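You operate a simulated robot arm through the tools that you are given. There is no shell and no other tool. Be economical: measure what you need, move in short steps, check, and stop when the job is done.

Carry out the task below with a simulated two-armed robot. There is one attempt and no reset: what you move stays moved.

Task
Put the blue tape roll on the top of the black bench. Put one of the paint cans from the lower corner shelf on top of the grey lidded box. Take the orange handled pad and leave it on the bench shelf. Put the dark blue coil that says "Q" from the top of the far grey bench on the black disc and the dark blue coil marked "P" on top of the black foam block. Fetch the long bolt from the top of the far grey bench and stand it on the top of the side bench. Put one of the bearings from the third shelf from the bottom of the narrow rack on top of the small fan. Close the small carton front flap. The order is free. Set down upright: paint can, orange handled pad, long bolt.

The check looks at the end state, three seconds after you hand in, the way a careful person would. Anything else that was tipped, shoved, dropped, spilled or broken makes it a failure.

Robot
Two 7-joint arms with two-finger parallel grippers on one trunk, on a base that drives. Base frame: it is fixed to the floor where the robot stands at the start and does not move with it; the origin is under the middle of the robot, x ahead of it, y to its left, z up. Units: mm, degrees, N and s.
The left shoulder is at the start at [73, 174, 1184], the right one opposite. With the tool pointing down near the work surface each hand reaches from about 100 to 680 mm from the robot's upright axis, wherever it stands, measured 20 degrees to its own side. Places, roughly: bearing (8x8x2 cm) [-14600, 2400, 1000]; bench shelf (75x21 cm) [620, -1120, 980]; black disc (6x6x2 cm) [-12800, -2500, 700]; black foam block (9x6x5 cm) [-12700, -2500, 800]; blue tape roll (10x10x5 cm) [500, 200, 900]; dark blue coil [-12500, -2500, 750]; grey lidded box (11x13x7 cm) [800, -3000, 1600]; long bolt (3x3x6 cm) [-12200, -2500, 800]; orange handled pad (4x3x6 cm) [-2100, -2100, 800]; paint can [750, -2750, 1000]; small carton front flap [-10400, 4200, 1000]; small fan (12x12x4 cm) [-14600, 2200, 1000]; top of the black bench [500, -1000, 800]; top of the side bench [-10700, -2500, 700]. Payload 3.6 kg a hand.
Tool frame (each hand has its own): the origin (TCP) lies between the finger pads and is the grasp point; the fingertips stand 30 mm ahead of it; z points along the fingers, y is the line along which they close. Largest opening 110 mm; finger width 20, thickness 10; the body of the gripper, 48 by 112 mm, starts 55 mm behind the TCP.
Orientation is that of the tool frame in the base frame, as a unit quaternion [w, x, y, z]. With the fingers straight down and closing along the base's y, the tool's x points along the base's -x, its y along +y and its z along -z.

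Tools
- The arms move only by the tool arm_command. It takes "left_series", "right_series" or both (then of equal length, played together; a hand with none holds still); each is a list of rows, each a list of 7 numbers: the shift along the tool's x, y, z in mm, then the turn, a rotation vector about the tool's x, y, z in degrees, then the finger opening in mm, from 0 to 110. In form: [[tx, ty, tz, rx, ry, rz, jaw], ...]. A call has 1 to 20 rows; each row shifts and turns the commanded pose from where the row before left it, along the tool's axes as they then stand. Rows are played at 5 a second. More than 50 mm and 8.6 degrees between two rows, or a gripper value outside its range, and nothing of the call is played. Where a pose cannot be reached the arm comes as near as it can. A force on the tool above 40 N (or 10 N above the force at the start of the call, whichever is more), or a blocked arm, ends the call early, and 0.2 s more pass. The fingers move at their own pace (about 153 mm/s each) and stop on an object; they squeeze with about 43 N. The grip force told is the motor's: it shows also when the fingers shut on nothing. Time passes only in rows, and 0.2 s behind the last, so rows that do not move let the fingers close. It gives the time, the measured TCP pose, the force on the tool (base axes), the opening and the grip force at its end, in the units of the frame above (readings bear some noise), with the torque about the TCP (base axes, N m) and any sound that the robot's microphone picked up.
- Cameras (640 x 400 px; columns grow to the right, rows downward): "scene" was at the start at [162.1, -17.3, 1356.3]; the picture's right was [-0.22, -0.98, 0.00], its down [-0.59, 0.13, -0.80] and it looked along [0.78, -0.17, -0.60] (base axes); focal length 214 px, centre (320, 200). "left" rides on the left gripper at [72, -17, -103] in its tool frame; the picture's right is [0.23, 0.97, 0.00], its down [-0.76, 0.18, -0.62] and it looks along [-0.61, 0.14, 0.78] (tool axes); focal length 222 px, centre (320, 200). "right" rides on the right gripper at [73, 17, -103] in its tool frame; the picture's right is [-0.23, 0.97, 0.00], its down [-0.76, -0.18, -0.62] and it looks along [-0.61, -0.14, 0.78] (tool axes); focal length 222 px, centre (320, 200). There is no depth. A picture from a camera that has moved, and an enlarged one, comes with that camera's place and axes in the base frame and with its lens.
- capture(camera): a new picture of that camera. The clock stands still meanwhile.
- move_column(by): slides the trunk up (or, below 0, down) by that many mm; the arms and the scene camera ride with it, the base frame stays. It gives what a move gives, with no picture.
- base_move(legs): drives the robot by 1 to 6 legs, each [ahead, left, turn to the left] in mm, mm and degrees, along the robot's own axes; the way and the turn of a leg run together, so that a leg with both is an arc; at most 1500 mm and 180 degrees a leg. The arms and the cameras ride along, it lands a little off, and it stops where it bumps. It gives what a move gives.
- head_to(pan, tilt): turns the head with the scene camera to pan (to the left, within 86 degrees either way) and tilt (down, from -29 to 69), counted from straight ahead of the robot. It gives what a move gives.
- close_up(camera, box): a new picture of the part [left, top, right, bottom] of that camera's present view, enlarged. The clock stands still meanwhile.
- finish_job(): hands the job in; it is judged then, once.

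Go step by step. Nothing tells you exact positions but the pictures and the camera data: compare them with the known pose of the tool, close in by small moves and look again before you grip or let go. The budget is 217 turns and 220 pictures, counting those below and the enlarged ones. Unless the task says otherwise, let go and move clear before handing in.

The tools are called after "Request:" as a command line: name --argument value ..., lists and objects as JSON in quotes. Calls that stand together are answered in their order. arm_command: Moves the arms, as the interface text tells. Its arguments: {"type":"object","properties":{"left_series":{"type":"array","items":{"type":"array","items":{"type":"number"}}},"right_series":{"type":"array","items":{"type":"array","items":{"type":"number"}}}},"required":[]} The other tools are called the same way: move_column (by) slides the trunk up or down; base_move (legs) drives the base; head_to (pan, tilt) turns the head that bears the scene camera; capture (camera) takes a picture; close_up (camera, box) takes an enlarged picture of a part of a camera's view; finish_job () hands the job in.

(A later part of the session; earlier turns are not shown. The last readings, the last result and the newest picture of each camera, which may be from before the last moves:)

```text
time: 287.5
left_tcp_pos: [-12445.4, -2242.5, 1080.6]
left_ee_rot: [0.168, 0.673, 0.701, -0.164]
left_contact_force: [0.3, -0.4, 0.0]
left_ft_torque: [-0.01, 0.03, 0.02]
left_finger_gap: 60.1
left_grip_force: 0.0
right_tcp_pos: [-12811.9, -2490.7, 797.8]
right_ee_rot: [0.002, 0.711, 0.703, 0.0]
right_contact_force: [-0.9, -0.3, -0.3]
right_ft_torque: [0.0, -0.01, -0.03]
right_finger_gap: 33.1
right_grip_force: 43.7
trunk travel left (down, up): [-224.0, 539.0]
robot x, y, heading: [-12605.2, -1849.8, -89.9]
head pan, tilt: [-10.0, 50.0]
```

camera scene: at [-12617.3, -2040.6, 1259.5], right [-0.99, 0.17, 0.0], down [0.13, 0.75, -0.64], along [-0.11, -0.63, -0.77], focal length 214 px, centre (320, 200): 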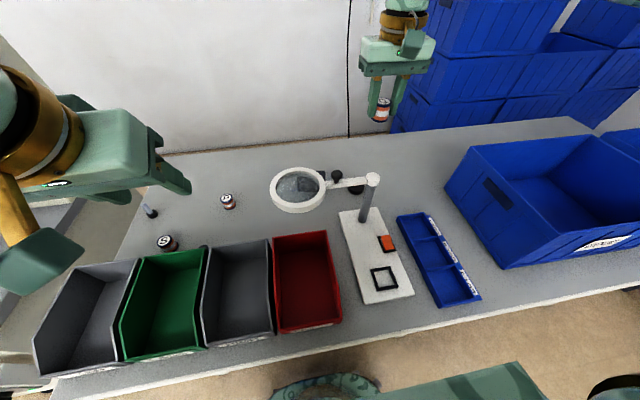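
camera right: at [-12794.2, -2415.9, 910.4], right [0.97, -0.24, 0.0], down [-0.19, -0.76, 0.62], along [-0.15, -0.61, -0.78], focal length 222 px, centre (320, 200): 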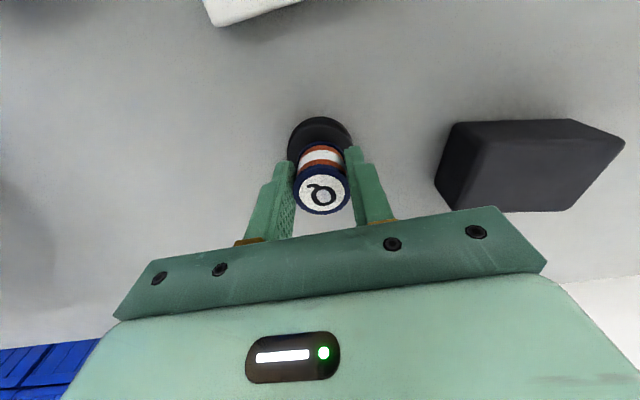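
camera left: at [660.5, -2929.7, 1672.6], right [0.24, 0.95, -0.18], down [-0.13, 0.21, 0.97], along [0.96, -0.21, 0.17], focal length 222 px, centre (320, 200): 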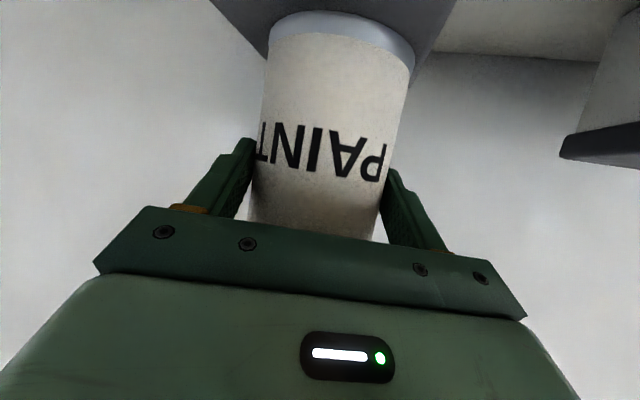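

Request:
arm_command --right_series '[[0, 0, 2.5, 0, 0, 0, 20], [0, 0, 2.5, 0, 0, 0, 20], [0, 0, 2, 0, 0, 0, 20], [0, 0, 2, 0, 0, 0, 20]]'

Request:
capture --camera "right"

```text
time: 288.5
left_tcp_pos: [-12443.8, -2240.8, 1081.9]
left_ee_rot: [0.17, 0.673, 0.7, -0.166]
left_contact_force: [0.6, -0.1, -0.6]
left_ft_torque: [0.0, 0.01, 0.0]
left_finger_gap: 60.0
left_grip_force: 0.0
right_tcp_pos: [-12810.9, -2489.5, 794.0]
right_ee_rot: [0.004, 0.712, 0.703, -0.002]
right_contact_force: [-2.7, -1.1, 35.4]
right_ft_torque: [-0.07, 0.13, -0.03]
right_finger_gap: 33.6
right_grip_force: 42.8
trunk travel left (down, up): [-224.0, 539.0]
robot x, y, heading: [-12600.8, -1853.5, -89.8]
head pan, tilt: [-10.0, 50.0]
```

```text
106 pictures are left
camera right: at [-12793.4, -2414.9, 895.9], right [0.97, -0.24, 0.0], down [-0.19, -0.75, 0.63], along [-0.15, -0.61, -0.78], focal length 222 px, centre (320, 200)
```

right: 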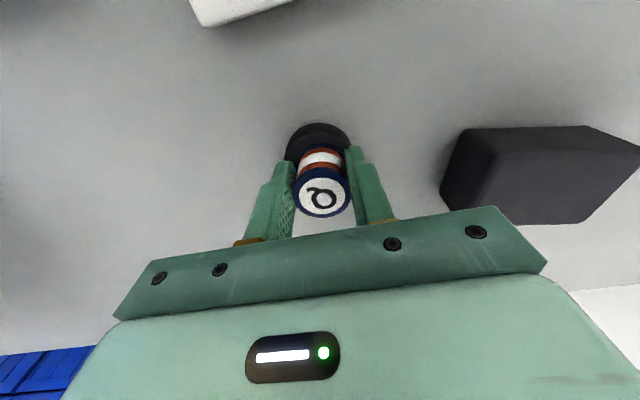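

On the disc. Releasing and rising.

Request:
arm_command --right_series '[[0, 0, -4, 0, 0, 0, 20], [0, 0, 0, 0, 0, 0, 60], [0, 0, 0, 0, 0, 0, 60], [0, 0, -25, 0, 0, 0, 60], [0, 0, -35, 0, 0, 0, 60], [0, 0, -35, 0, 0, 0, 60]]'

Request:
capture --camera "right"

Request:
close_up --camera "right" --box '[220, 50, 420, 175]'

```text
time: 289.9
left_tcp_pos: [-12445.1, -2241.8, 1080.7]
left_ee_rot: [0.171, 0.672, 0.701, -0.165]
left_contact_force: [1.0, -0.7, -0.7]
left_ft_torque: [-0.01, 0.03, -0.02]
left_finger_gap: 60.0
left_grip_force: 0.1
right_tcp_pos: [-12812.4, -2487.0, 888.6]
right_ee_rot: [0.001, 0.712, 0.703, 0.0]
right_contact_force: [0.0, -0.3, 0.5]
right_ft_torque: [0.01, 0.01, 0.02]
right_finger_gap: 59.8
right_grip_force: 0.0
trunk travel left (down, up): [-224.0, 539.0]
robot x, y, heading: [-12603.9, -1853.2, -89.8]
head pan, tilt: [-10.0, 50.0]
```

```text
105 pictures are left
camera right: at [-12793.8, -2414.6, 992.0], right [0.97, -0.24, 0.0], down [-0.19, -0.76, 0.62], along [-0.15, -0.61, -0.78], focal length 222 px, centre (320, 200)
```

right: 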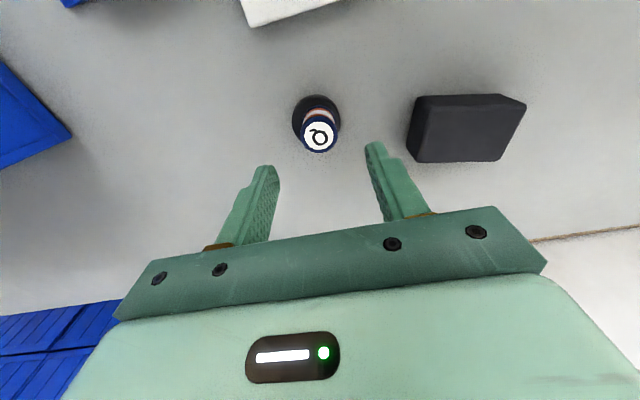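

```text
3.20 times, centred on (320, 112) of right
camera zoom: at [-12793.8, -2414.6, 992.0], right [0.97, -0.24, 0.0], down [-0.19, -0.76, 0.62], along [-0.15, -0.61, -0.78], focal length 711 px, centre (320, 480)
```

zoom: 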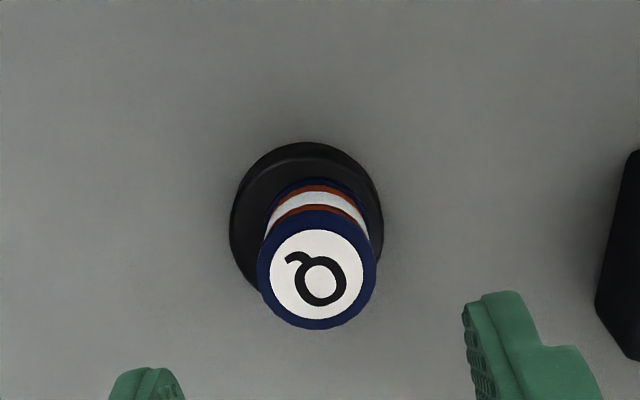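

Q is centred on the disc. Next is P: rise, shift left, and pick with a slight 10° forward tilt for extra reach at the block.

Request:
arm_command --right_series '[[0, 0, -45, 0, 0, 0, 60], [10, 0, -45, 0, 0, 0, 60], [20, 0, -35, 0, 0, 0, 60], [20, 0, -10, 0, 0, 0, 60]]'

Request:
base_move --legs '[[0, 388, 0]]'

Request:
arm_command --right_series '[[0, 0, 40, 0, -5, 0, 60], [0, 0, 40, 0, -5, 0, 60], [-5, 0, 30, 0, 0, 0, 60], [-10, 0, 20, 0, 0, 0, 60], [0, 0, 0, 0, 0, 0, 60]]'

Request:
capture --camera "right"

Request:
capture --camera "scene"

```text
time: 290.9
left_tcp_pos: [-12444.1, -2242.6, 1081.6]
left_ee_rot: [0.169, 0.673, 0.701, -0.164]
left_contact_force: [-0.9, -0.5, 0.1]
left_ft_torque: [-0.02, -0.02, 0.0]
left_finger_gap: 59.9
left_grip_force: 0.1
right_tcp_pos: [-12812.0, -2439.8, 1011.8]
right_ee_rot: [0.0, 0.711, 0.703, 0.001]
right_contact_force: [-0.1, -0.2, -0.6]
right_ft_torque: [-0.01, -0.01, -0.04]
right_finger_gap: 60.2
right_grip_force: 0.1
right hand out of reach, approached as far as the arm can: row 2
trunk travel left (down, up): [-224.0, 539.0]
robot x, y, heading: [-12602.5, -1852.9, -89.8]
head pan, tilt: [-10.0, 50.0]
```

```text
time: 293.3
left_tcp_pos: [-12057.7, -2241.8, 1081.6]
left_ee_rot: [0.169, 0.674, 0.7, -0.164]
left_contact_force: [-0.1, -0.4, 0.1]
left_ft_torque: [-0.04, -0.01, -0.01]
left_finger_gap: 60.1
left_grip_force: 0.1
right_tcp_pos: [-12424.8, -2439.5, 1011.1]
right_ee_rot: [0.001, 0.711, 0.703, 0.0]
right_contact_force: [0.2, 0.2, 0.0]
right_ft_torque: [0.01, 0.02, 0.01]
right_finger_gap: 59.9
right_grip_force: 0.0
trunk travel left (down, up): [-224.0, 539.0]
robot x, y, heading: [-12216.7, -1850.1, -89.7]
head pan, tilt: [-10.0, 50.0]
```

```text
time: 294.5
left_tcp_pos: [-12058.6, -2242.1, 1081.3]
left_ee_rot: [0.17, 0.673, 0.701, -0.164]
left_contact_force: [-0.5, -0.4, -0.2]
left_ft_torque: [-0.05, -0.01, -0.01]
left_finger_gap: 60.2
left_grip_force: 0.0
right_tcp_pos: [-12425.9, -2467.3, 885.3]
right_ee_rot: [0.063, 0.708, 0.7, -0.062]
right_contact_force: [-0.3, -0.5, -0.1]
right_ft_torque: [0.03, -0.02, 0.03]
right_finger_gap: 59.9
right_grip_force: 0.0
trunk travel left (down, up): [-224.0, 539.0]
robot x, y, heading: [-12216.8, -1853.0, -89.6]
head pan, tilt: [-10.0, 50.0]
```

```text
103 pictures are left
camera right: at [-12407.5, -2377.2, 974.4], right [0.97, -0.24, 0.04], down [-0.19, -0.64, 0.75], along [-0.15, -0.73, -0.66], focal length 222 px, centre (320, 200)
```

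right: 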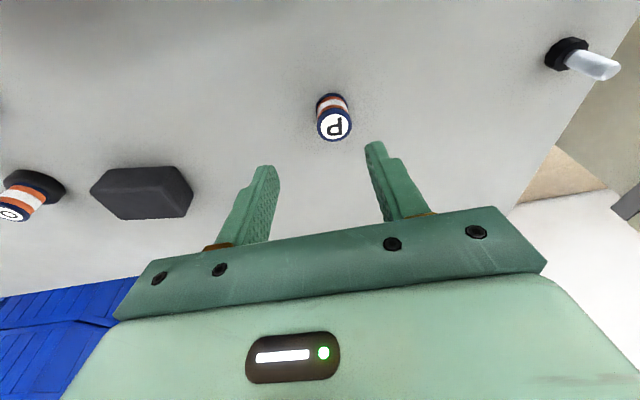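

```text
102 pictures are left
camera scene: at [-12231.0, -2039.7, 1259.5], right [-0.99, 0.17, 0.0], down [0.13, 0.76, -0.64], along [-0.11, -0.63, -0.77], focal length 214 px, centre (320, 200)
```

scene: 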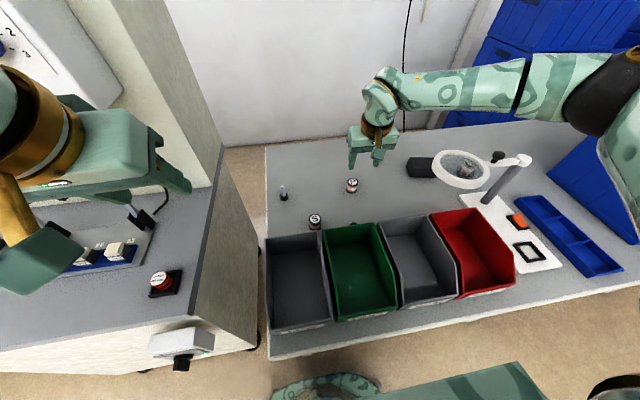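

Request:
arm_command --right_series '[[-1, 5, 30, 0, 0, 0, 60], [-1, 5, 30, 0, 0, 0, 60], [0, 3, 0, 0, 0, 0, 60]]'

Request:
capture --camera "right"

Request:
close_up --camera "scene" --box '[290, 120, 450, 220]'

```text
time: 295.3
left_tcp_pos: [-12058.1, -2241.8, 1080.3]
left_ee_rot: [0.17, 0.673, 0.701, -0.164]
left_contact_force: [0.1, 0.1, -1.1]
left_ft_torque: [0.0, -0.01, -0.01]
left_finger_gap: 59.9
left_grip_force: 0.2
right_tcp_pos: [-12413.5, -2480.0, 825.4]
right_ee_rot: [0.063, 0.708, 0.7, -0.062]
right_contact_force: [-0.7, -0.3, 0.2]
right_ft_torque: [0.0, 0.02, 0.04]
right_finger_gap: 60.1
right_grip_force: 0.0
trunk travel left (down, up): [-224.0, 539.0]
robot x, y, heading: [-12218.6, -1849.3, -90.1]
head pan, tilt: [-10.0, 50.0]
```

```text
101 pictures are left
camera right: at [-12395.0, -2389.7, 914.7], right [0.97, -0.24, 0.04], down [-0.19, -0.64, 0.75], along [-0.15, -0.73, -0.66], focal length 222 px, centre (320, 200)
```

right: 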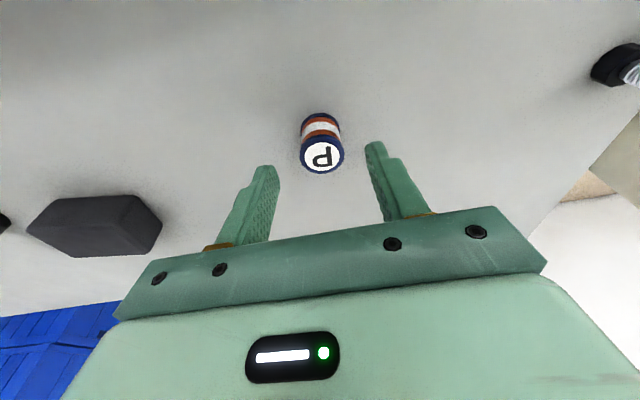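

```text
4.00 times, centred on (370, 170) of scene
camera zoom: at [-12230.9, -2039.7, 1259.5], right [-0.99, 0.17, 0.0], down [0.13, 0.76, -0.64], along [-0.11, -0.63, -0.77], focal length 858 px, centre (120, 320)
```

zoom: 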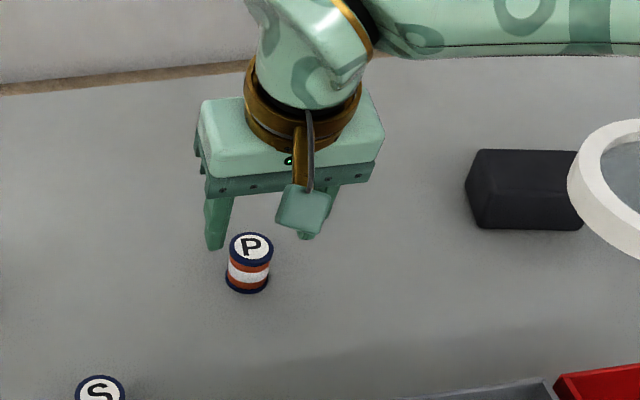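

Request:
arm_command --right_series '[[-0.5, 0, 24, 0, 0, 0, 60], [-0.5, 0, 24, 0, 0, 0, 60], [0, 0, 0, 0, 0, 0, 20], [0, 0, 0, 0, 0, 0, 20], [0, 0, 0, 0, 0, 0, 20]]'

Request:
capture --camera "right"

```text
time: 296.5
left_tcp_pos: [-12057.7, -2243.0, 1080.9]
left_ee_rot: [0.17, 0.673, 0.701, -0.164]
left_contact_force: [0.7, 0.2, -1.2]
left_ft_torque: [0.0, 0.01, -0.04]
left_finger_gap: 60.1
left_grip_force: 0.0
right_tcp_pos: [-12412.2, -2488.0, 778.0]
right_ee_rot: [0.062, 0.709, 0.7, -0.062]
right_contact_force: [0.7, -0.2, 0.6]
right_ft_torque: [-0.01, 0.01, 0.01]
right_finger_gap: 33.4
right_grip_force: 43.1
trunk travel left (down, up): [-224.0, 539.0]
robot x, y, heading: [-12220.3, -1847.5, -89.8]
head pan, tilt: [-10.0, 50.0]
```

```text
99 pictures are left
camera right: at [-12393.9, -2398.2, 867.2], right [0.97, -0.24, 0.04], down [-0.19, -0.64, 0.75], along [-0.15, -0.73, -0.66], focal length 222 px, centre (320, 200)
```

right: 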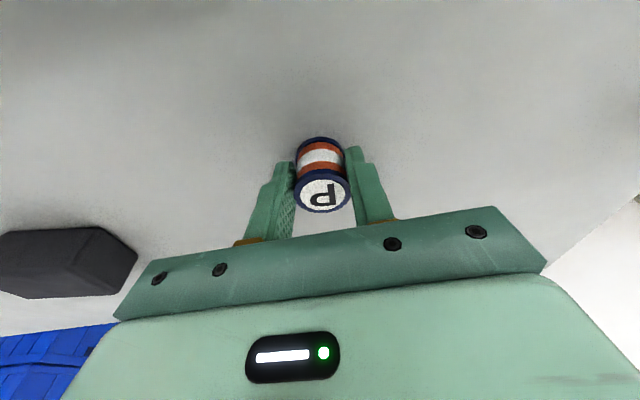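

Request:
arm_command --right_series '[[-8, 0, -44.8, 0, 0, 0, 20], [-8, 0, -44.8, 0, 0, 0, 20], [-8, 0, -44.8, 0, 0, 0, 20], [-8, 0, -44.8, 0, 0, 0, 20]]'

Request:
base_move --legs '[[0, -266, 0]]'

Request:
capture --camera "right"

Request:
capture --camera "scene"

```text
time: 297.5
left_tcp_pos: [-12059.3, -2241.4, 1080.1]
left_ee_rot: [0.17, 0.673, 0.7, -0.165]
left_contact_force: [0.1, 0.6, 0.4]
left_ft_torque: [-0.02, -0.01, 0.02]
left_finger_gap: 60.0
left_grip_force: 0.0
right_tcp_pos: [-12414.1, -2485.8, 960.5]
right_ee_rot: [0.062, 0.709, 0.7, -0.061]
right_contact_force: [1.1, -0.3, -0.7]
right_ft_torque: [0.0, 0.01, 0.02]
right_finger_gap: 33.7
right_grip_force: 42.8
trunk travel left (down, up): [-224.0, 539.0]
robot x, y, heading: [-12215.4, -1848.1, -89.6]
head pan, tilt: [-10.0, 50.0]
```

```text
time: 299.4
left_tcp_pos: [-12322.8, -2242.2, 1080.2]
left_ee_rot: [0.169, 0.675, 0.7, -0.164]
left_contact_force: [-0.4, 0.7, -0.2]
left_ft_torque: [0.0, -0.03, 0.02]
left_finger_gap: 60.1
left_grip_force: 0.1
right_tcp_pos: [-12676.8, -2485.5, 960.0]
right_ee_rot: [0.062, 0.711, 0.698, -0.06]
right_contact_force: [-0.2, -0.1, -0.5]
right_ft_torque: [0.03, -0.03, -0.03]
right_finger_gap: 33.3
right_grip_force: 42.8
trunk travel left (down, up): [-224.0, 539.0]
robot x, y, heading: [-12477.8, -1851.7, -90.1]
head pan, tilt: [-10.0, 50.0]
```

```text
98 pictures are left
camera right: at [-12659.1, -2395.6, 1048.7], right [0.97, -0.24, 0.04], down [-0.19, -0.64, 0.75], along [-0.15, -0.73, -0.66], focal length 222 px, centre (320, 200)
```

right: 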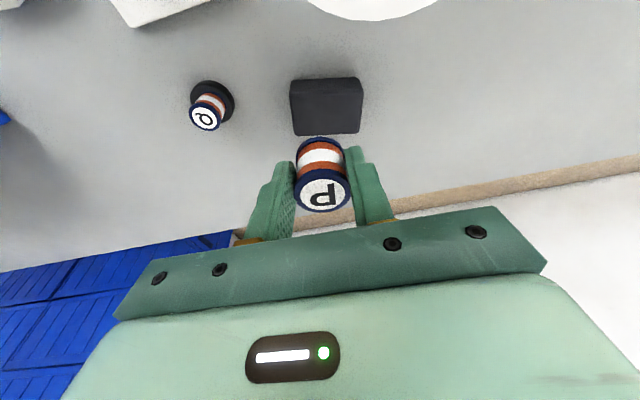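

```text
97 pictures are left
camera scene: at [-12493.3, -2040.0, 1259.4], right [-0.98, 0.18, 0.0], down [0.14, 0.75, -0.64], along [-0.11, -0.63, -0.77], focal length 214 px, centre (320, 200)
```

scene: 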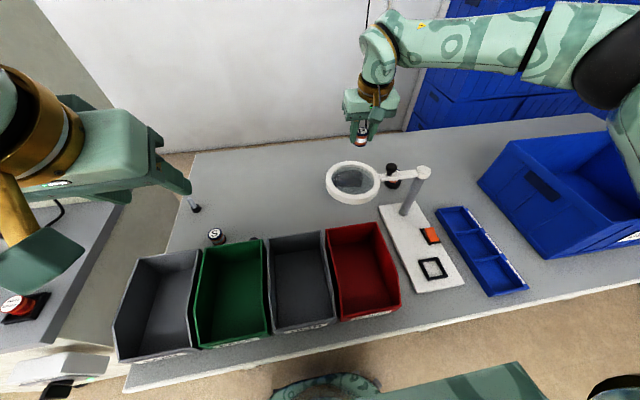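

Request:
arm_command --right_series '[[-13, 1, 2.3, 0, 0, 0, 20], [-13, 1, 2.3, 0, 0, 0, 20], [-7, 1, 35, 0, 0, 0, 20], [4, 0, 35, 0, 0, 0, 20], [6, 0, 38, 0, 0, 0, 20], [0, 0, 0, 0, 0, 0, 20]]'

Request:
capture --camera "right"

Request:
close_up --camera "scene" --box '[300, 100, 440, 190]'

```text
time: 300.8
left_tcp_pos: [-12320.4, -2243.0, 1079.7]
left_ee_rot: [0.17, 0.674, 0.7, -0.165]
left_contact_force: [0.1, 0.0, -0.3]
left_ft_torque: [0.01, 0.02, 0.01]
left_finger_gap: 59.8
left_grip_force: 0.0
right_tcp_pos: [-12674.8, -2528.0, 853.1]
right_ee_rot: [0.062, 0.711, 0.698, -0.062]
right_contact_force: [0.2, -0.1, 0.0]
right_ft_torque: [0.01, -0.02, -0.01]
right_finger_gap: 33.5
right_grip_force: 42.5
trunk travel left (down, up): [-224.0, 539.0]
robot x, y, heading: [-12476.3, -1850.4, -90.3]
head pan, tilt: [-10.0, 50.0]
```

```text
96 pictures are left
camera right: at [-12655.9, -2438.0, 942.0], right [0.97, -0.24, 0.04], down [-0.19, -0.64, 0.75], along [-0.15, -0.73, -0.66], focal length 222 px, centre (320, 200)
```

right: 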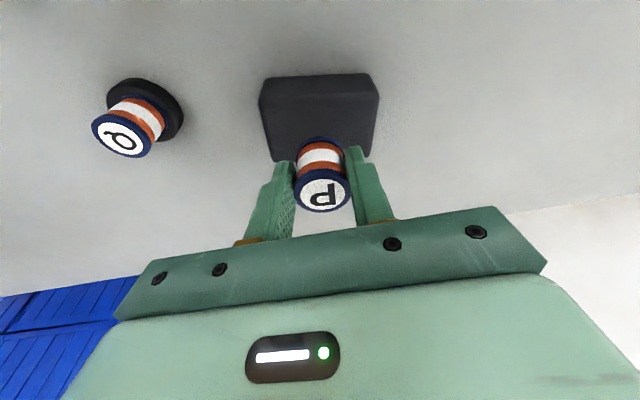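

```text
4.44 times, centred on (370, 145) of scene
camera zoom: at [-12492.1, -2039.6, 1259.5], right [-0.98, 0.18, 0.0], down [0.13, 0.75, -0.64], along [-0.11, -0.63, -0.77], focal length 953 px, centre (98, 444)
```

zoom: 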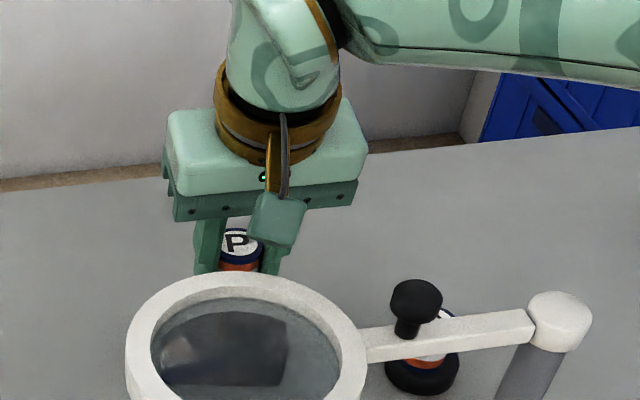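

Request:
arm_command --right_series '[[2.3, 4, 12.8, 0, 0, 0, 20], [0.9, 0, 5, 0, 0, 0, 20], [0.5, 0, 2.5, 0, 0, 0, 20], [0.5, 0, 2.5, 0, 0, 0, 20]]'

Request:
capture --camera "right"

```text
time: 301.8
left_tcp_pos: [-12320.2, -2242.5, 1081.4]
left_ee_rot: [0.169, 0.675, 0.7, -0.164]
left_contact_force: [0.1, -0.2, 0.4]
left_ft_torque: [0.01, -0.01, 0.02]
left_finger_gap: 60.1
left_grip_force: 0.0
right_tcp_pos: [-12670.7, -2528.3, 830.0]
right_ee_rot: [0.062, 0.71, 0.698, -0.062]
right_contact_force: [-0.6, 0.0, 0.5]
right_ft_torque: [0.19, -0.07, 0.05]
right_finger_gap: 33.1
right_grip_force: 43.1
trunk travel left (down, up): [-224.0, 539.0]
robot x, y, heading: [-12473.6, -1852.9, -90.2]
head pan, tilt: [-10.0, 50.0]
```

```text
94 pictures are left
camera right: at [-12652.1, -2438.1, 918.9], right [0.97, -0.24, 0.04], down [-0.19, -0.64, 0.75], along [-0.15, -0.73, -0.66], focal length 222 px, centre (320, 200)
```

right: 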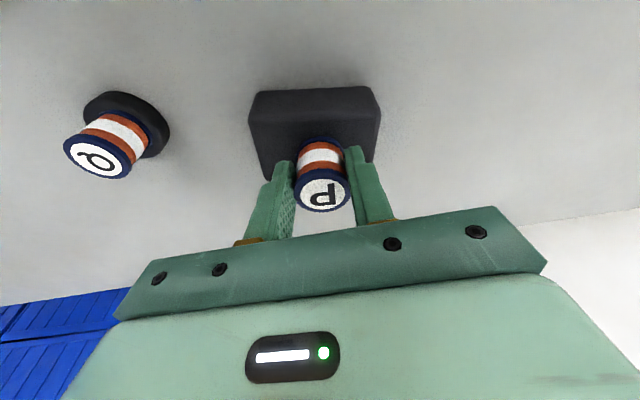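

Nearly touching, and a small torque shows. A few more small steps.

Request:
arm_command --right_series '[[0.3, 0, 1.5, 0, 0, 0, 20], [0.3, 0, 1.5, 0, 0, 0, 20], [0.3, 0, 1.5, 0, 0, 0, 20]]'

```text
time: 302.6
left_tcp_pos: [-12319.6, -2242.7, 1080.5]
left_ee_rot: [0.17, 0.674, 0.699, -0.165]
left_contact_force: [1.1, 0.5, 0.5]
left_ft_torque: [0.01, -0.04, 0.02]
left_finger_gap: 60.0
left_grip_force: 0.0
right_tcp_pos: [-12670.5, -2528.4, 824.2]
right_ee_rot: [0.062, 0.71, 0.698, -0.061]
right_contact_force: [-0.5, -1.0, -0.2]
right_ft_torque: [0.03, 0.02, 0.02]
right_finger_gap: 33.3
right_grip_force: 43.5
trunk travel left (down, up): [-224.0, 539.0]
robot x, y, heading: [-12476.6, -1849.5, -89.9]
head pan, tilt: [-10.0, 50.0]
```

Request:
arm_command --right_series '[[0.4, 0, 2, 0, 0, 0, 20], [0.4, 0, 2, 0, 0, 0, 20], [0.4, 0, 2, 0, 0, 0, 20]]'

Request:
capture --camera "right"

```text
time: 303.4
left_tcp_pos: [-12321.0, -2240.9, 1081.0]
left_ee_rot: [0.169, 0.675, 0.699, -0.165]
left_contact_force: [0.7, 0.2, -0.4]
left_ft_torque: [-0.02, 0.01, -0.01]
left_finger_gap: 60.0
left_grip_force: 0.0
right_tcp_pos: [-12669.8, -2529.1, 820.4]
right_ee_rot: [0.064, 0.71, 0.698, -0.063]
right_contact_force: [-0.8, 0.3, 16.6]
right_ft_torque: [-0.06, -0.04, 0.12]
right_finger_gap: 33.1
right_grip_force: 42.8
trunk travel left (down, up): [-224.0, 539.0]
robot x, y, heading: [-12476.4, -1847.6, -90.3]
head pan, tilt: [-10.0, 50.0]
```

```text
93 pictures are left
camera right: at [-12651.3, -2437.6, 910.5], right [0.97, -0.24, 0.04], down [-0.19, -0.63, 0.75], along [-0.15, -0.74, -0.66], focal length 222 px, centre (320, 200)
```

right: 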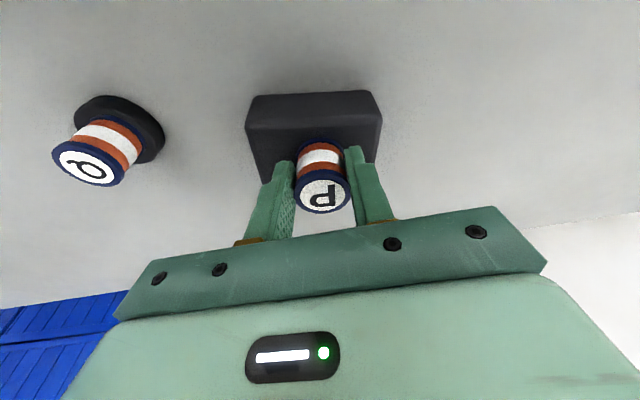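

Request:
arm_command --right_series '[[0, 0, -1.5, 0, 0, 0, 20], [0, 0, 0, 0, 0, 0, 60], [0, 0, 0, 0, 0, 0, 60], [0, 0, -25, 0, 0, 0, 60], [-8, 0, -45, 0, 0, 0, 60], [-8, 0, -45, 0, 0, 0, 60]]'

Request:
capture --camera "right"

```text
time: 304.8
left_tcp_pos: [-12320.7, -2242.4, 1081.1]
left_ee_rot: [0.169, 0.675, 0.699, -0.165]
left_contact_force: [0.5, 0.9, -0.1]
left_ft_torque: [-0.03, 0.03, -0.01]
left_finger_gap: 60.0
left_grip_force: 0.2
right_tcp_pos: [-12670.4, -2523.0, 938.4]
right_ee_rot: [0.062, 0.711, 0.698, -0.062]
right_contact_force: [0.3, 0.7, -0.7]
right_ft_torque: [-0.04, 0.01, -0.02]
right_finger_gap: 59.8
right_grip_force: 0.1
trunk travel left (down, up): [-224.0, 539.0]
robot x, y, heading: [-12475.6, -1850.5, -90.1]
head pan, tilt: [-10.0, 50.0]
```

```text
92 pictures are left
camera right: at [-12651.7, -2432.0, 1027.0], right [0.97, -0.24, 0.04], down [-0.19, -0.64, 0.75], along [-0.15, -0.73, -0.67], focal length 222 px, centre (320, 200)
```

right: 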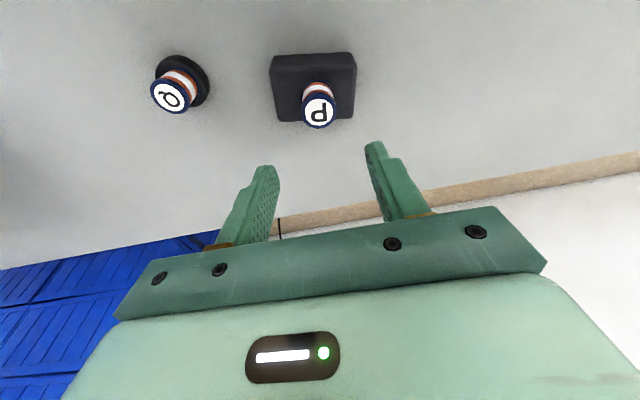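

P is on the block. Next is the bolt. I'll tuck the left arm up and back, then shift left.

Request:
arm_command --left_series '[[5, 0, -45, 0, 0, 0, 60], [5, 0, -45, 0, 0, 0, 60], [5, 0, -45, 0, 0, 0, 60], [5, 0, -45, 0, 0, 0, 60]]' --right_series '[[5, 0, -30, 0, 0, 0, 60], [5, 0, -20, 0, 0, 0, 60], [10, 0, -5, 0, 0, 0, 60], [10, 0, 0, 0, 0, 0, 60]]'

Request:
base_move --legs '[[0, 380, 0]]'

Request:
head_to --pan 0 --tilt 50

Request:
capture --camera "right"

Request:
capture --camera "scene"

```text
time: 305.8
left_tcp_pos: [-12324.1, -2140.4, 1233.5]
left_ee_rot: [0.17, 0.675, 0.699, -0.165]
left_contact_force: [0.2, 0.6, 0.4]
left_ft_torque: [-0.01, 0.0, 0.05]
left_finger_gap: 59.8
left_grip_force: 0.1
right_tcp_pos: [-12671.3, -2483.3, 985.8]
right_ee_rot: [0.063, 0.71, 0.698, -0.062]
right_contact_force: [0.0, 0.1, 0.3]
right_ft_torque: [-0.01, 0.0, 0.02]
right_finger_gap: 60.0
right_grip_force: 0.1
trunk travel left (down, up): [-224.0, 539.0]
robot x, y, heading: [-12472.9, -1850.9, -90.1]
head pan, tilt: [-10.0, 50.0]
```

```text
time: 308.2
left_tcp_pos: [-11944.4, -2145.0, 1231.3]
left_ee_rot: [0.169, 0.676, 0.698, -0.165]
left_contact_force: [0.6, -0.1, -0.3]
left_ft_torque: [-0.03, 0.0, 0.01]
left_finger_gap: 60.2
left_grip_force: 0.0
right_tcp_pos: [-12293.0, -2485.3, 985.8]
right_ee_rot: [0.061, 0.712, 0.696, -0.062]
right_contact_force: [0.4, 0.5, 0.2]
right_ft_torque: [-0.01, 0.02, -0.04]
right_finger_gap: 60.3
right_grip_force: 0.1
trunk travel left (down, up): [-224.0, 539.0]
robot x, y, heading: [-12101.5, -1851.8, -90.7]
head pan, tilt: [-10.0, 50.0]
```

```text
time: 308.9
left_tcp_pos: [-11944.3, -2144.3, 1231.9]
left_ee_rot: [0.169, 0.676, 0.698, -0.165]
left_contact_force: [0.9, 0.3, 0.7]
left_ft_torque: [0.01, 0.0, -0.01]
left_finger_gap: 59.9
left_grip_force: 0.0
right_tcp_pos: [-12293.0, -2485.0, 985.4]
right_ee_rot: [0.061, 0.712, 0.697, -0.062]
right_contact_force: [1.1, 0.6, 0.1]
right_ft_torque: [0.0, 0.01, 0.02]
right_finger_gap: 60.0
right_grip_force: 0.2
trunk travel left (down, up): [-224.0, 539.0]
robot x, y, heading: [-12097.9, -1849.0, -90.1]
head pan, tilt: [0.0, 50.0]
```

```text
91 pictures are left
camera right: at [-12274.4, -2395.3, 1075.0], right [0.97, -0.25, 0.04], down [-0.19, -0.64, 0.75], along [-0.16, -0.73, -0.66], focal length 222 px, centre (320, 200)
```

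right: 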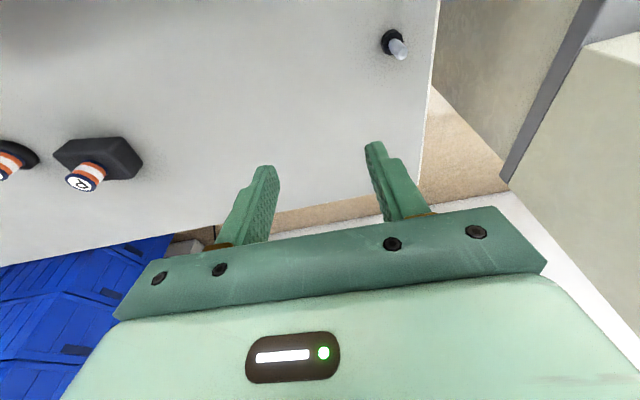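

```text
90 pictures are left
camera scene: at [-12099.9, -2042.9, 1259.4], right [-1.0, 0.01, 0.0], down [0.01, 0.77, -0.64], along [0.0, -0.64, -0.77], focal length 214 px, centre (320, 200)
```

scene: 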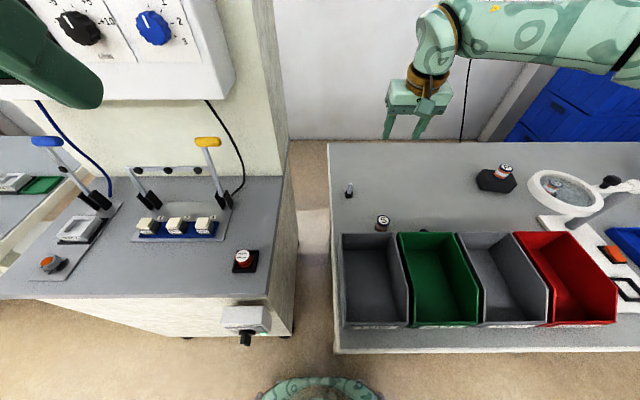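

Request:
arm_command --right_series '[[3, 24, 26, 0, 0, 0, 50], [3, 24, 26, 0, 0, 0, 50], [3, 24, 26, 0, 0, 0, 50], [3, 24, 26, 0, 0, 0, 50], [0, 0, 0, 0, 0, 0, 50]]'

Request:
capture --camera "right"

Request:
close_up --camera "scene" --box '[290, 130, 430, 220]'

```text
time: 310.1
left_tcp_pos: [-11946.0, -2144.1, 1232.5]
left_ee_rot: [0.169, 0.676, 0.698, -0.165]
left_contact_force: [0.9, -0.1, 0.3]
left_ft_torque: [0.03, -0.03, 0.01]
left_finger_gap: 59.8
left_grip_force: 0.1
right_tcp_pos: [-12197.5, -2494.8, 883.0]
right_ee_rot: [0.062, 0.712, 0.697, -0.062]
right_contact_force: [-1.0, -0.4, 0.5]
right_ft_torque: [0.0, 0.0, 0.0]
right_finger_gap: 50.2
right_grip_force: 0.0
trunk travel left (down, up): [-224.0, 539.0]
robot x, y, heading: [-12093.8, -1854.4, -90.3]
head pan, tilt: [0.0, 50.0]
```

```text
89 pictures are left
camera right: at [-12177.8, -2404.8, 970.8], right [0.97, -0.25, 0.04], down [-0.19, -0.64, 0.75], along [-0.16, -0.73, -0.66], focal length 222 px, centre (320, 200)
```

right: 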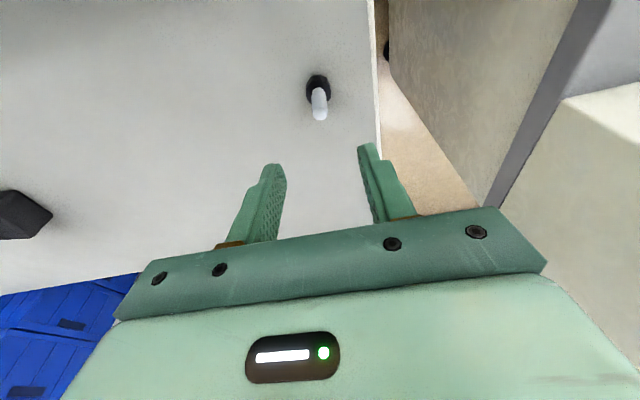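

```text
4.44 times, centred on (360, 175) of scene
camera zoom: at [-12100.1, -2042.7, 1259.5], right [-1.0, 0.01, 0.0], down [0.01, 0.77, -0.64], along [0.0, -0.64, -0.77], focal length 953 px, centre (142, 311)
```

zoom: 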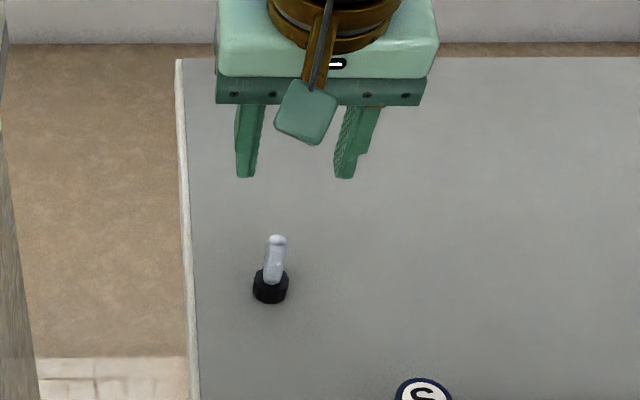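

Request:
arm_command --right_series '[[7.7, 2, 29.4, 0, 0, 0, 50], [7.7, 2, 29.4, 0, 0, 0, 50], [7.7, 2, 27, 0, 0, 0, 50], [0, 0, 0, 0, 0, 0, 50]]'

Request:
capture --camera "right"

Request:
close_up --camera "scene" --box '[310, 160, 410, 230]'

```text
time: 311.1
left_tcp_pos: [-11944.2, -2144.1, 1231.7]
left_ee_rot: [0.168, 0.677, 0.698, -0.165]
left_contact_force: [0.0, -0.3, 0.5]
left_ft_torque: [-0.01, 0.03, 0.0]
left_finger_gap: 59.9
left_grip_force: 0.1
right_tcp_pos: [-12188.5, -2486.3, 793.3]
right_ee_rot: [0.062, 0.712, 0.697, -0.061]
right_contact_force: [-0.4, 0.7, 0.2]
right_ft_torque: [0.0, 0.0, 0.0]
right_finger_gap: 49.9
right_grip_force: 0.1
trunk travel left (down, up): [-224.0, 539.0]
robot x, y, heading: [-12097.0, -1852.6, -90.3]
head pan, tilt: [0.0, 50.0]
```

```text
87 pictures are left
camera right: at [-12169.2, -2396.4, 881.4], right [0.97, -0.25, 0.04], down [-0.19, -0.64, 0.75], along [-0.16, -0.73, -0.66], focal length 222 px, centre (320, 200)
```

right: 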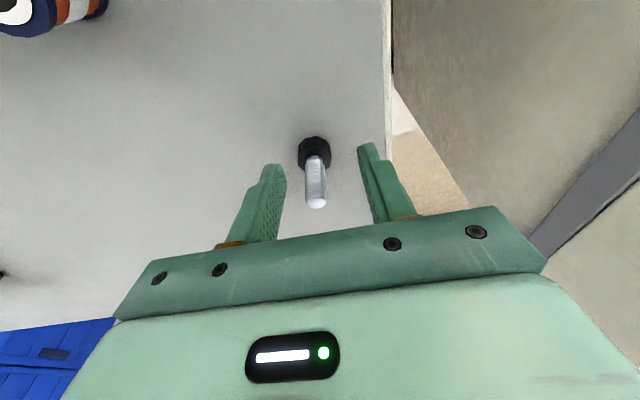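

```text
5.71 times, centred on (360, 195) of scene
camera zoom: at [-12099.7, -2042.7, 1259.5], right [-1.0, 0.01, 0.0], down [0.01, 0.77, -0.64], along [0.0, -0.64, -0.77], focal length 1226 px, centre (91, 229)
```

zoom: 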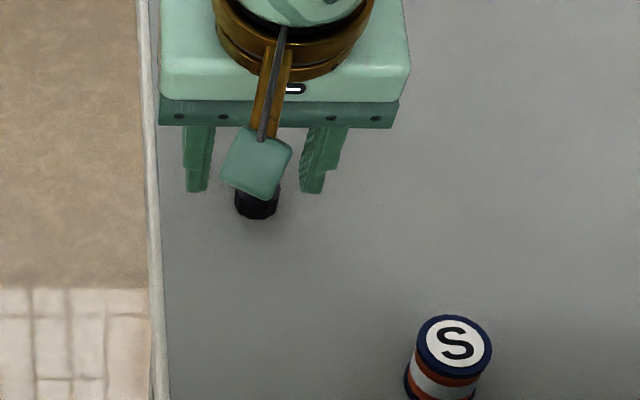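

Request:
arm_command --right_series '[[0, 0, 0, 0, 0, 0, 5], [0, 0, 0, 0, 0, 0, 5], [0, 0, 0, 0, 0, 0, 5], [-4, 0, -22, 0, 0, 0, 5], [-7, 0, -40, 0, 0, 0, 5]]'

Request:
capture --camera "right"

Request:
close_up --camera "scene" --box '[310, 140, 410, 210]'

```text
time: 312.3
left_tcp_pos: [-11943.9, -2143.9, 1232.3]
left_ee_rot: [0.169, 0.676, 0.698, -0.164]
left_contact_force: [0.0, 1.0, 0.5]
left_ft_torque: [0.0, -0.01, 0.02]
left_finger_gap: 60.0
left_grip_force: 0.0
right_tcp_pos: [-12189.2, -2485.0, 857.1]
right_ee_rot: [0.062, 0.712, 0.697, -0.062]
right_contact_force: [-0.1, 0.1, -0.4]
right_ft_torque: [0.01, 0.07, 0.04]
right_finger_gap: 11.4
right_grip_force: 43.2
trunk travel left (down, up): [-224.0, 539.0]
robot x, y, heading: [-12092.9, -1854.6, -90.3]
head pan, tilt: [0.0, 50.0]
```

```text
85 pictures are left
camera right: at [-12170.2, -2395.1, 946.4], right [0.97, -0.24, 0.04], down [-0.19, -0.64, 0.75], along [-0.16, -0.73, -0.66], focal length 222 px, centre (320, 200)
```

right: 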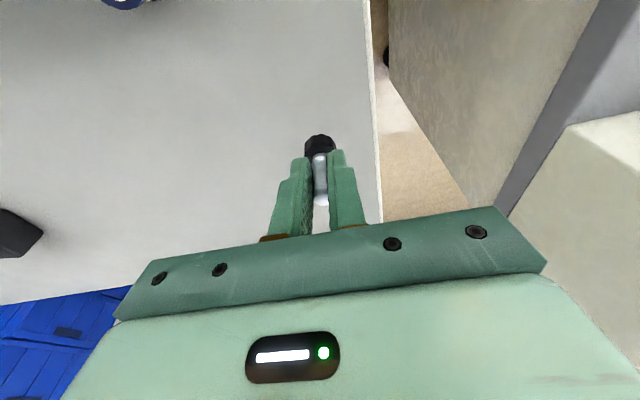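

```text
5.71 times, centred on (360, 175) of scene
camera zoom: at [-12099.6, -2042.3, 1259.6], right [-1.0, 0.01, 0.0], down [0.01, 0.77, -0.64], along [0.0, -0.64, -0.77], focal length 1226 px, centre (91, 343)
```

zoom: 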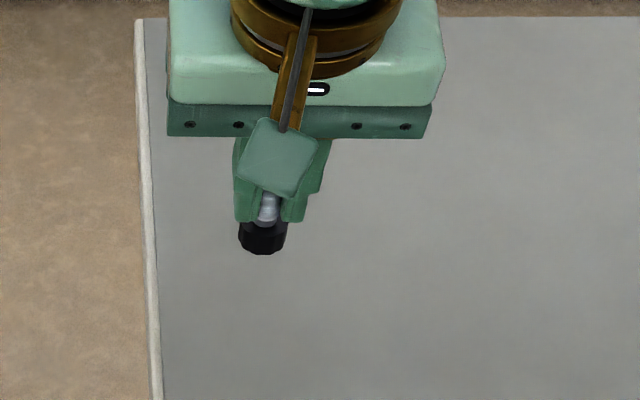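

The bolt is held by its shank. Raising, backing off, and moving to the side bench.

Request:
arm_command --right_series '[[5, 0, -45, 0, 0, 0, 5], [5, 0, -45, 0, 0, 0, 5], [15, 0, -40, 0, 0, 0, 5], [25, 0, -30, 0, 0, 0, 5]]'

Request:
base_move --legs '[[-420, 0, 0.3], [0, 1300, 0]]'

Request:
head_to --pan 0 --tilt 38

Request:
capture --camera "scene"

Request:
capture --camera "right"

```text
time: 313.3
left_tcp_pos: [-11944.9, -2144.3, 1231.8]
left_ee_rot: [0.17, 0.676, 0.697, -0.165]
left_contact_force: [-0.2, -0.7, 0.0]
left_ft_torque: [0.03, 0.02, -0.03]
left_finger_gap: 60.1
left_grip_force: 0.1
right_tcp_pos: [-12189.0, -2408.4, 1004.5]
right_ee_rot: [0.062, 0.712, 0.697, -0.062]
right_contact_force: [0.5, 0.3, 0.6]
right_ft_torque: [0.02, 0.02, -0.01]
right_finger_gap: 11.3
right_grip_force: 43.1
trunk travel left (down, up): [-224.0, 539.0]
robot x, y, heading: [-12095.2, -1850.5, -90.3]
head pan, tilt: [0.0, 50.0]
```

```text
time: 322.1
left_tcp_pos: [-10642.6, -1739.4, 1232.3]
left_ee_rot: [0.167, 0.683, 0.691, -0.167]
left_contact_force: [1.4, -0.2, 0.4]
left_ft_torque: [0.01, -0.03, -0.01]
left_finger_gap: 59.9
left_grip_force: 0.0
right_tcp_pos: [-10892.7, -1999.7, 1003.5]
right_ee_rot: [0.061, 0.719, 0.69, -0.063]
right_contact_force: [0.2, -0.2, -0.1]
right_ft_torque: [0.01, 0.02, 0.02]
right_finger_gap: 11.1
right_grip_force: 42.6
trunk travel left (down, up): [-224.0, 539.0]
robot x, y, heading: [-10788.4, -1447.8, -91.4]
head pan, tilt: [0.0, 50.0]
```

```text
time: 322.8
left_tcp_pos: [-10643.3, -1740.2, 1231.7]
left_ee_rot: [0.168, 0.683, 0.691, -0.167]
left_contact_force: [-1.0, -0.2, -0.5]
left_ft_torque: [-0.01, 0.01, 0.0]
left_finger_gap: 59.9
left_grip_force: 0.1
right_tcp_pos: [-10893.7, -1999.6, 1005.4]
right_ee_rot: [0.06, 0.719, 0.69, -0.062]
right_contact_force: [-0.7, -0.2, -0.6]
right_ft_torque: [0.0, 0.01, 0.03]
right_finger_gap: 11.5
right_grip_force: 43.1
trunk travel left (down, up): [-224.0, 539.0]
robot x, y, heading: [-10789.8, -1445.5, -91.4]
head pan, tilt: [0.0, 38.0]
```

```text
83 pictures are left
camera scene: at [-10797.0, -1643.7, 1276.5], right [-1.0, 0.03, 0.0], down [0.02, 0.62, -0.79], along [-0.02, -0.79, -0.62], focal length 214 px, centre (320, 200)
```

scene: 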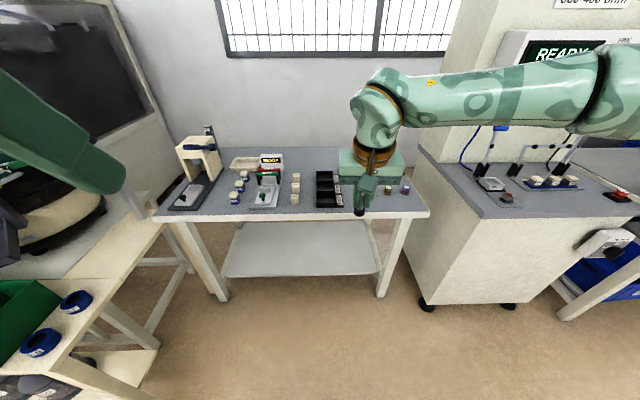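

```text
82 pictures are left
camera right: at [-10872.8, -1909.8, 1094.1], right [0.96, -0.26, 0.04], down [-0.21, -0.63, 0.75], along [-0.17, -0.73, -0.66], focal length 222 px, centre (320, 200)
```

right: 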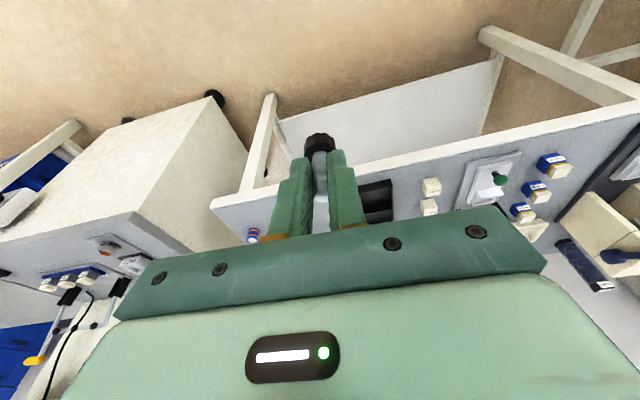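

Request:
close_up --camera "scene" --box '[150, 120, 440, 225]'

```text
2.21 times, centred on (295, 172) of scene
camera zoom: at [-10797.0, -1643.7, 1276.5], right [-1.0, 0.03, 0.0], down [0.02, 0.62, -0.79], along [-0.02, -0.79, -0.62], focal length 473 px, centre (375, 261)
```

zoom: 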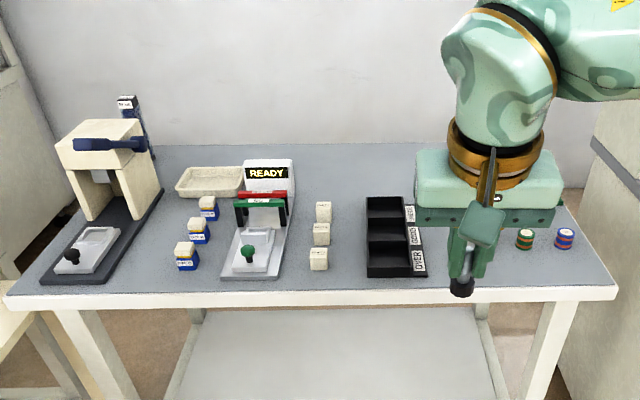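

There's a free spot between the black tray and the two coils on the right, about (-10990,-2325). Driving in.

Request:
base_move --legs '[[300, -50, 1.4]]'

Request:
arm_command --right_series '[[2, -20, 10, 0, 0, 0, 5], [2, -20, 10, 0, 0, 0, 5], [2, -20, 10, 0, 0, 0, 5]]'

Request:
capture --camera "right"

Request:
head_to --pan -5 --tilt 50

Request:
capture --camera "scene"

```text
time: 324.9
left_tcp_pos: [-10694.7, -2038.9, 1231.8]
left_ee_rot: [0.169, 0.677, 0.697, -0.166]
left_contact_force: [0.0, 1.0, -0.3]
left_ft_torque: [0.04, -0.06, -0.01]
left_finger_gap: 60.0
left_grip_force: 0.0
right_tcp_pos: [-10938.5, -2303.5, 1004.3]
right_ee_rot: [0.062, 0.712, 0.697, -0.061]
right_contact_force: [-0.6, -0.2, -0.6]
right_ft_torque: [0.03, 0.02, 0.02]
right_finger_gap: 11.5
right_grip_force: 43.2
trunk travel left (down, up): [-224.0, 539.0]
robot x, y, heading: [-10843.1, -1745.7, -90.4]
head pan, tilt: [0.0, 38.0]
```

```text
time: 325.7
left_tcp_pos: [-10693.7, -2037.5, 1232.1]
left_ee_rot: [0.169, 0.676, 0.698, -0.165]
left_contact_force: [0.4, 0.1, 0.8]
left_ft_torque: [0.0, 0.01, -0.01]
left_finger_gap: 60.3
left_grip_force: 0.0
right_tcp_pos: [-10998.7, -2300.6, 973.2]
right_ee_rot: [0.062, 0.712, 0.696, -0.062]
right_contact_force: [0.9, 0.2, -1.5]
right_ft_torque: [0.01, -0.02, -0.01]
right_finger_gap: 11.6
right_grip_force: 43.1
trunk travel left (down, up): [-224.0, 539.0]
robot x, y, heading: [-10844.9, -1746.5, -90.3]
head pan, tilt: [0.0, 38.0]
```

```text
80 pictures are left
camera right: at [-10979.7, -2209.5, 1062.8], right [0.97, -0.24, 0.04], down [-0.19, -0.64, 0.75], along [-0.16, -0.73, -0.66], focal length 222 px, centre (320, 200)
```

right: 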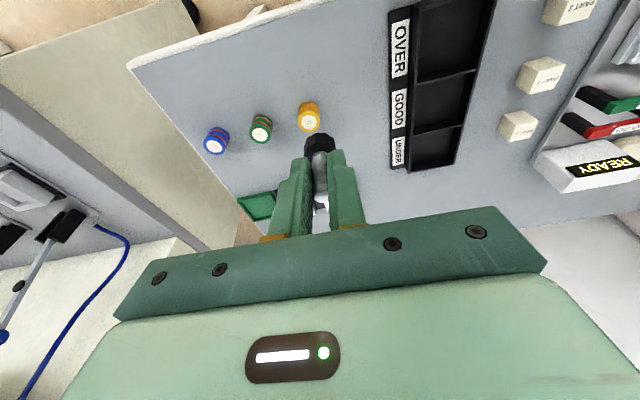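

```text
time: 326.4
left_tcp_pos: [-10693.9, -2036.6, 1232.0]
left_ee_rot: [0.169, 0.676, 0.698, -0.165]
left_contact_force: [0.5, 0.3, 0.3]
left_ft_torque: [-0.01, 0.02, -0.01]
left_finger_gap: 60.0
left_grip_force: 0.1
right_tcp_pos: [-10998.6, -2299.7, 973.8]
right_ee_rot: [0.061, 0.712, 0.696, -0.062]
right_contact_force: [-1.0, 0.8, 0.2]
right_ft_torque: [0.0, -0.01, -0.02]
right_finger_gap: 11.5
right_grip_force: 43.4
trunk travel left (down, up): [-224.0, 539.0]
robot x, y, heading: [-10846.6, -1744.3, -90.5]
head pan, tilt: [-5.0, 50.0]
```

```text
79 pictures are left
camera scene: at [-10855.5, -1935.3, 1259.5], right [-1.0, 0.09, 0.0], down [0.07, 0.76, -0.64], along [-0.06, -0.64, -0.77], focal length 214 px, centre (320, 200)
```

scene: 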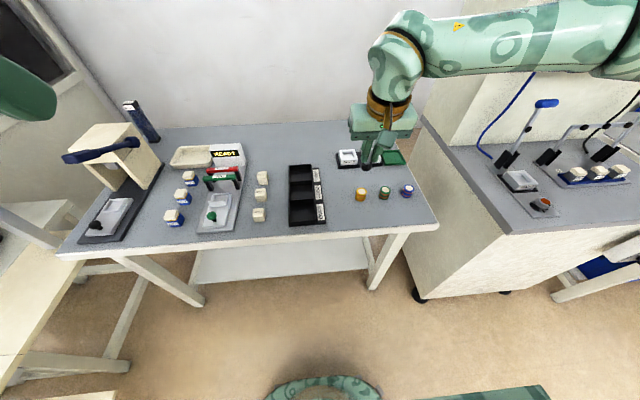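

Request:
arm_command --right_series '[[4.1, 9.2, 36.8, 0, 0, 0, 5], [4.1, 9.2, 36.8, 0, 0, 0, 5], [4.1, 9.2, 36.8, 0, 0, 0, 5], [4.1, 9.2, 36.8, 0, 0, 0, 5], [0, 0, 0, 0, 0, 0, 5]]'

Request:
capture --camera "right"

Request:
close_up --camera "scene" --box '[290, 130, 430, 220]'

```text
time: 327.6
left_tcp_pos: [-10694.1, -2037.6, 1231.9]
left_ee_rot: [0.169, 0.677, 0.697, -0.166]
left_contact_force: [0.6, 0.4, 0.2]
left_ft_torque: [0.01, 0.03, -0.03]
left_finger_gap: 59.7
left_grip_force: 0.0
right_tcp_pos: [-10959.3, -2310.5, 824.7]
right_ee_rot: [0.062, 0.712, 0.696, -0.063]
right_contact_force: [0.0, 0.4, -1.1]
right_ft_torque: [0.0, 0.0, -0.02]
right_finger_gap: 11.5
right_grip_force: 42.6
trunk travel left (down, up): [-224.0, 539.0]
robot x, y, heading: [-10843.5, -1747.2, -90.2]
head pan, tilt: [-5.0, 50.0]
```

```text
78 pictures are left
camera right: at [-10940.8, -2220.3, 913.8], right [0.97, -0.25, 0.04], down [-0.19, -0.64, 0.75], along [-0.16, -0.73, -0.66], focal length 222 px, centre (320, 200)
```

right: 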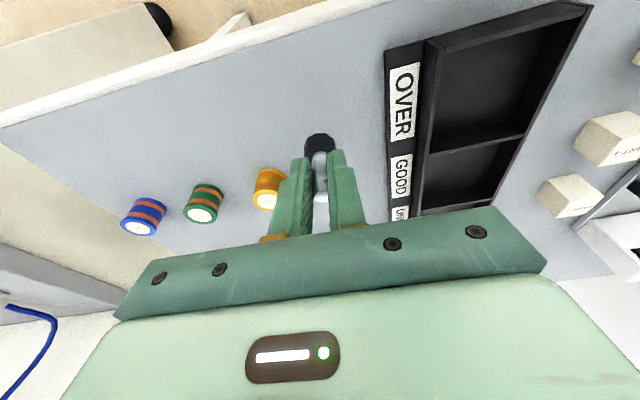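

```text
4.44 times, centred on (360, 175) of scene
camera zoom: at [-10855.5, -1935.0, 1259.5], right [-1.0, 0.09, 0.0], down [0.07, 0.76, -0.64], along [-0.06, -0.64, -0.77], focal length 953 px, centre (142, 311)
```

zoom: 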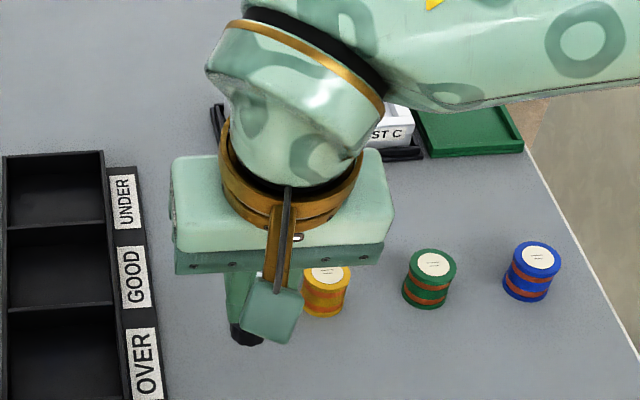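

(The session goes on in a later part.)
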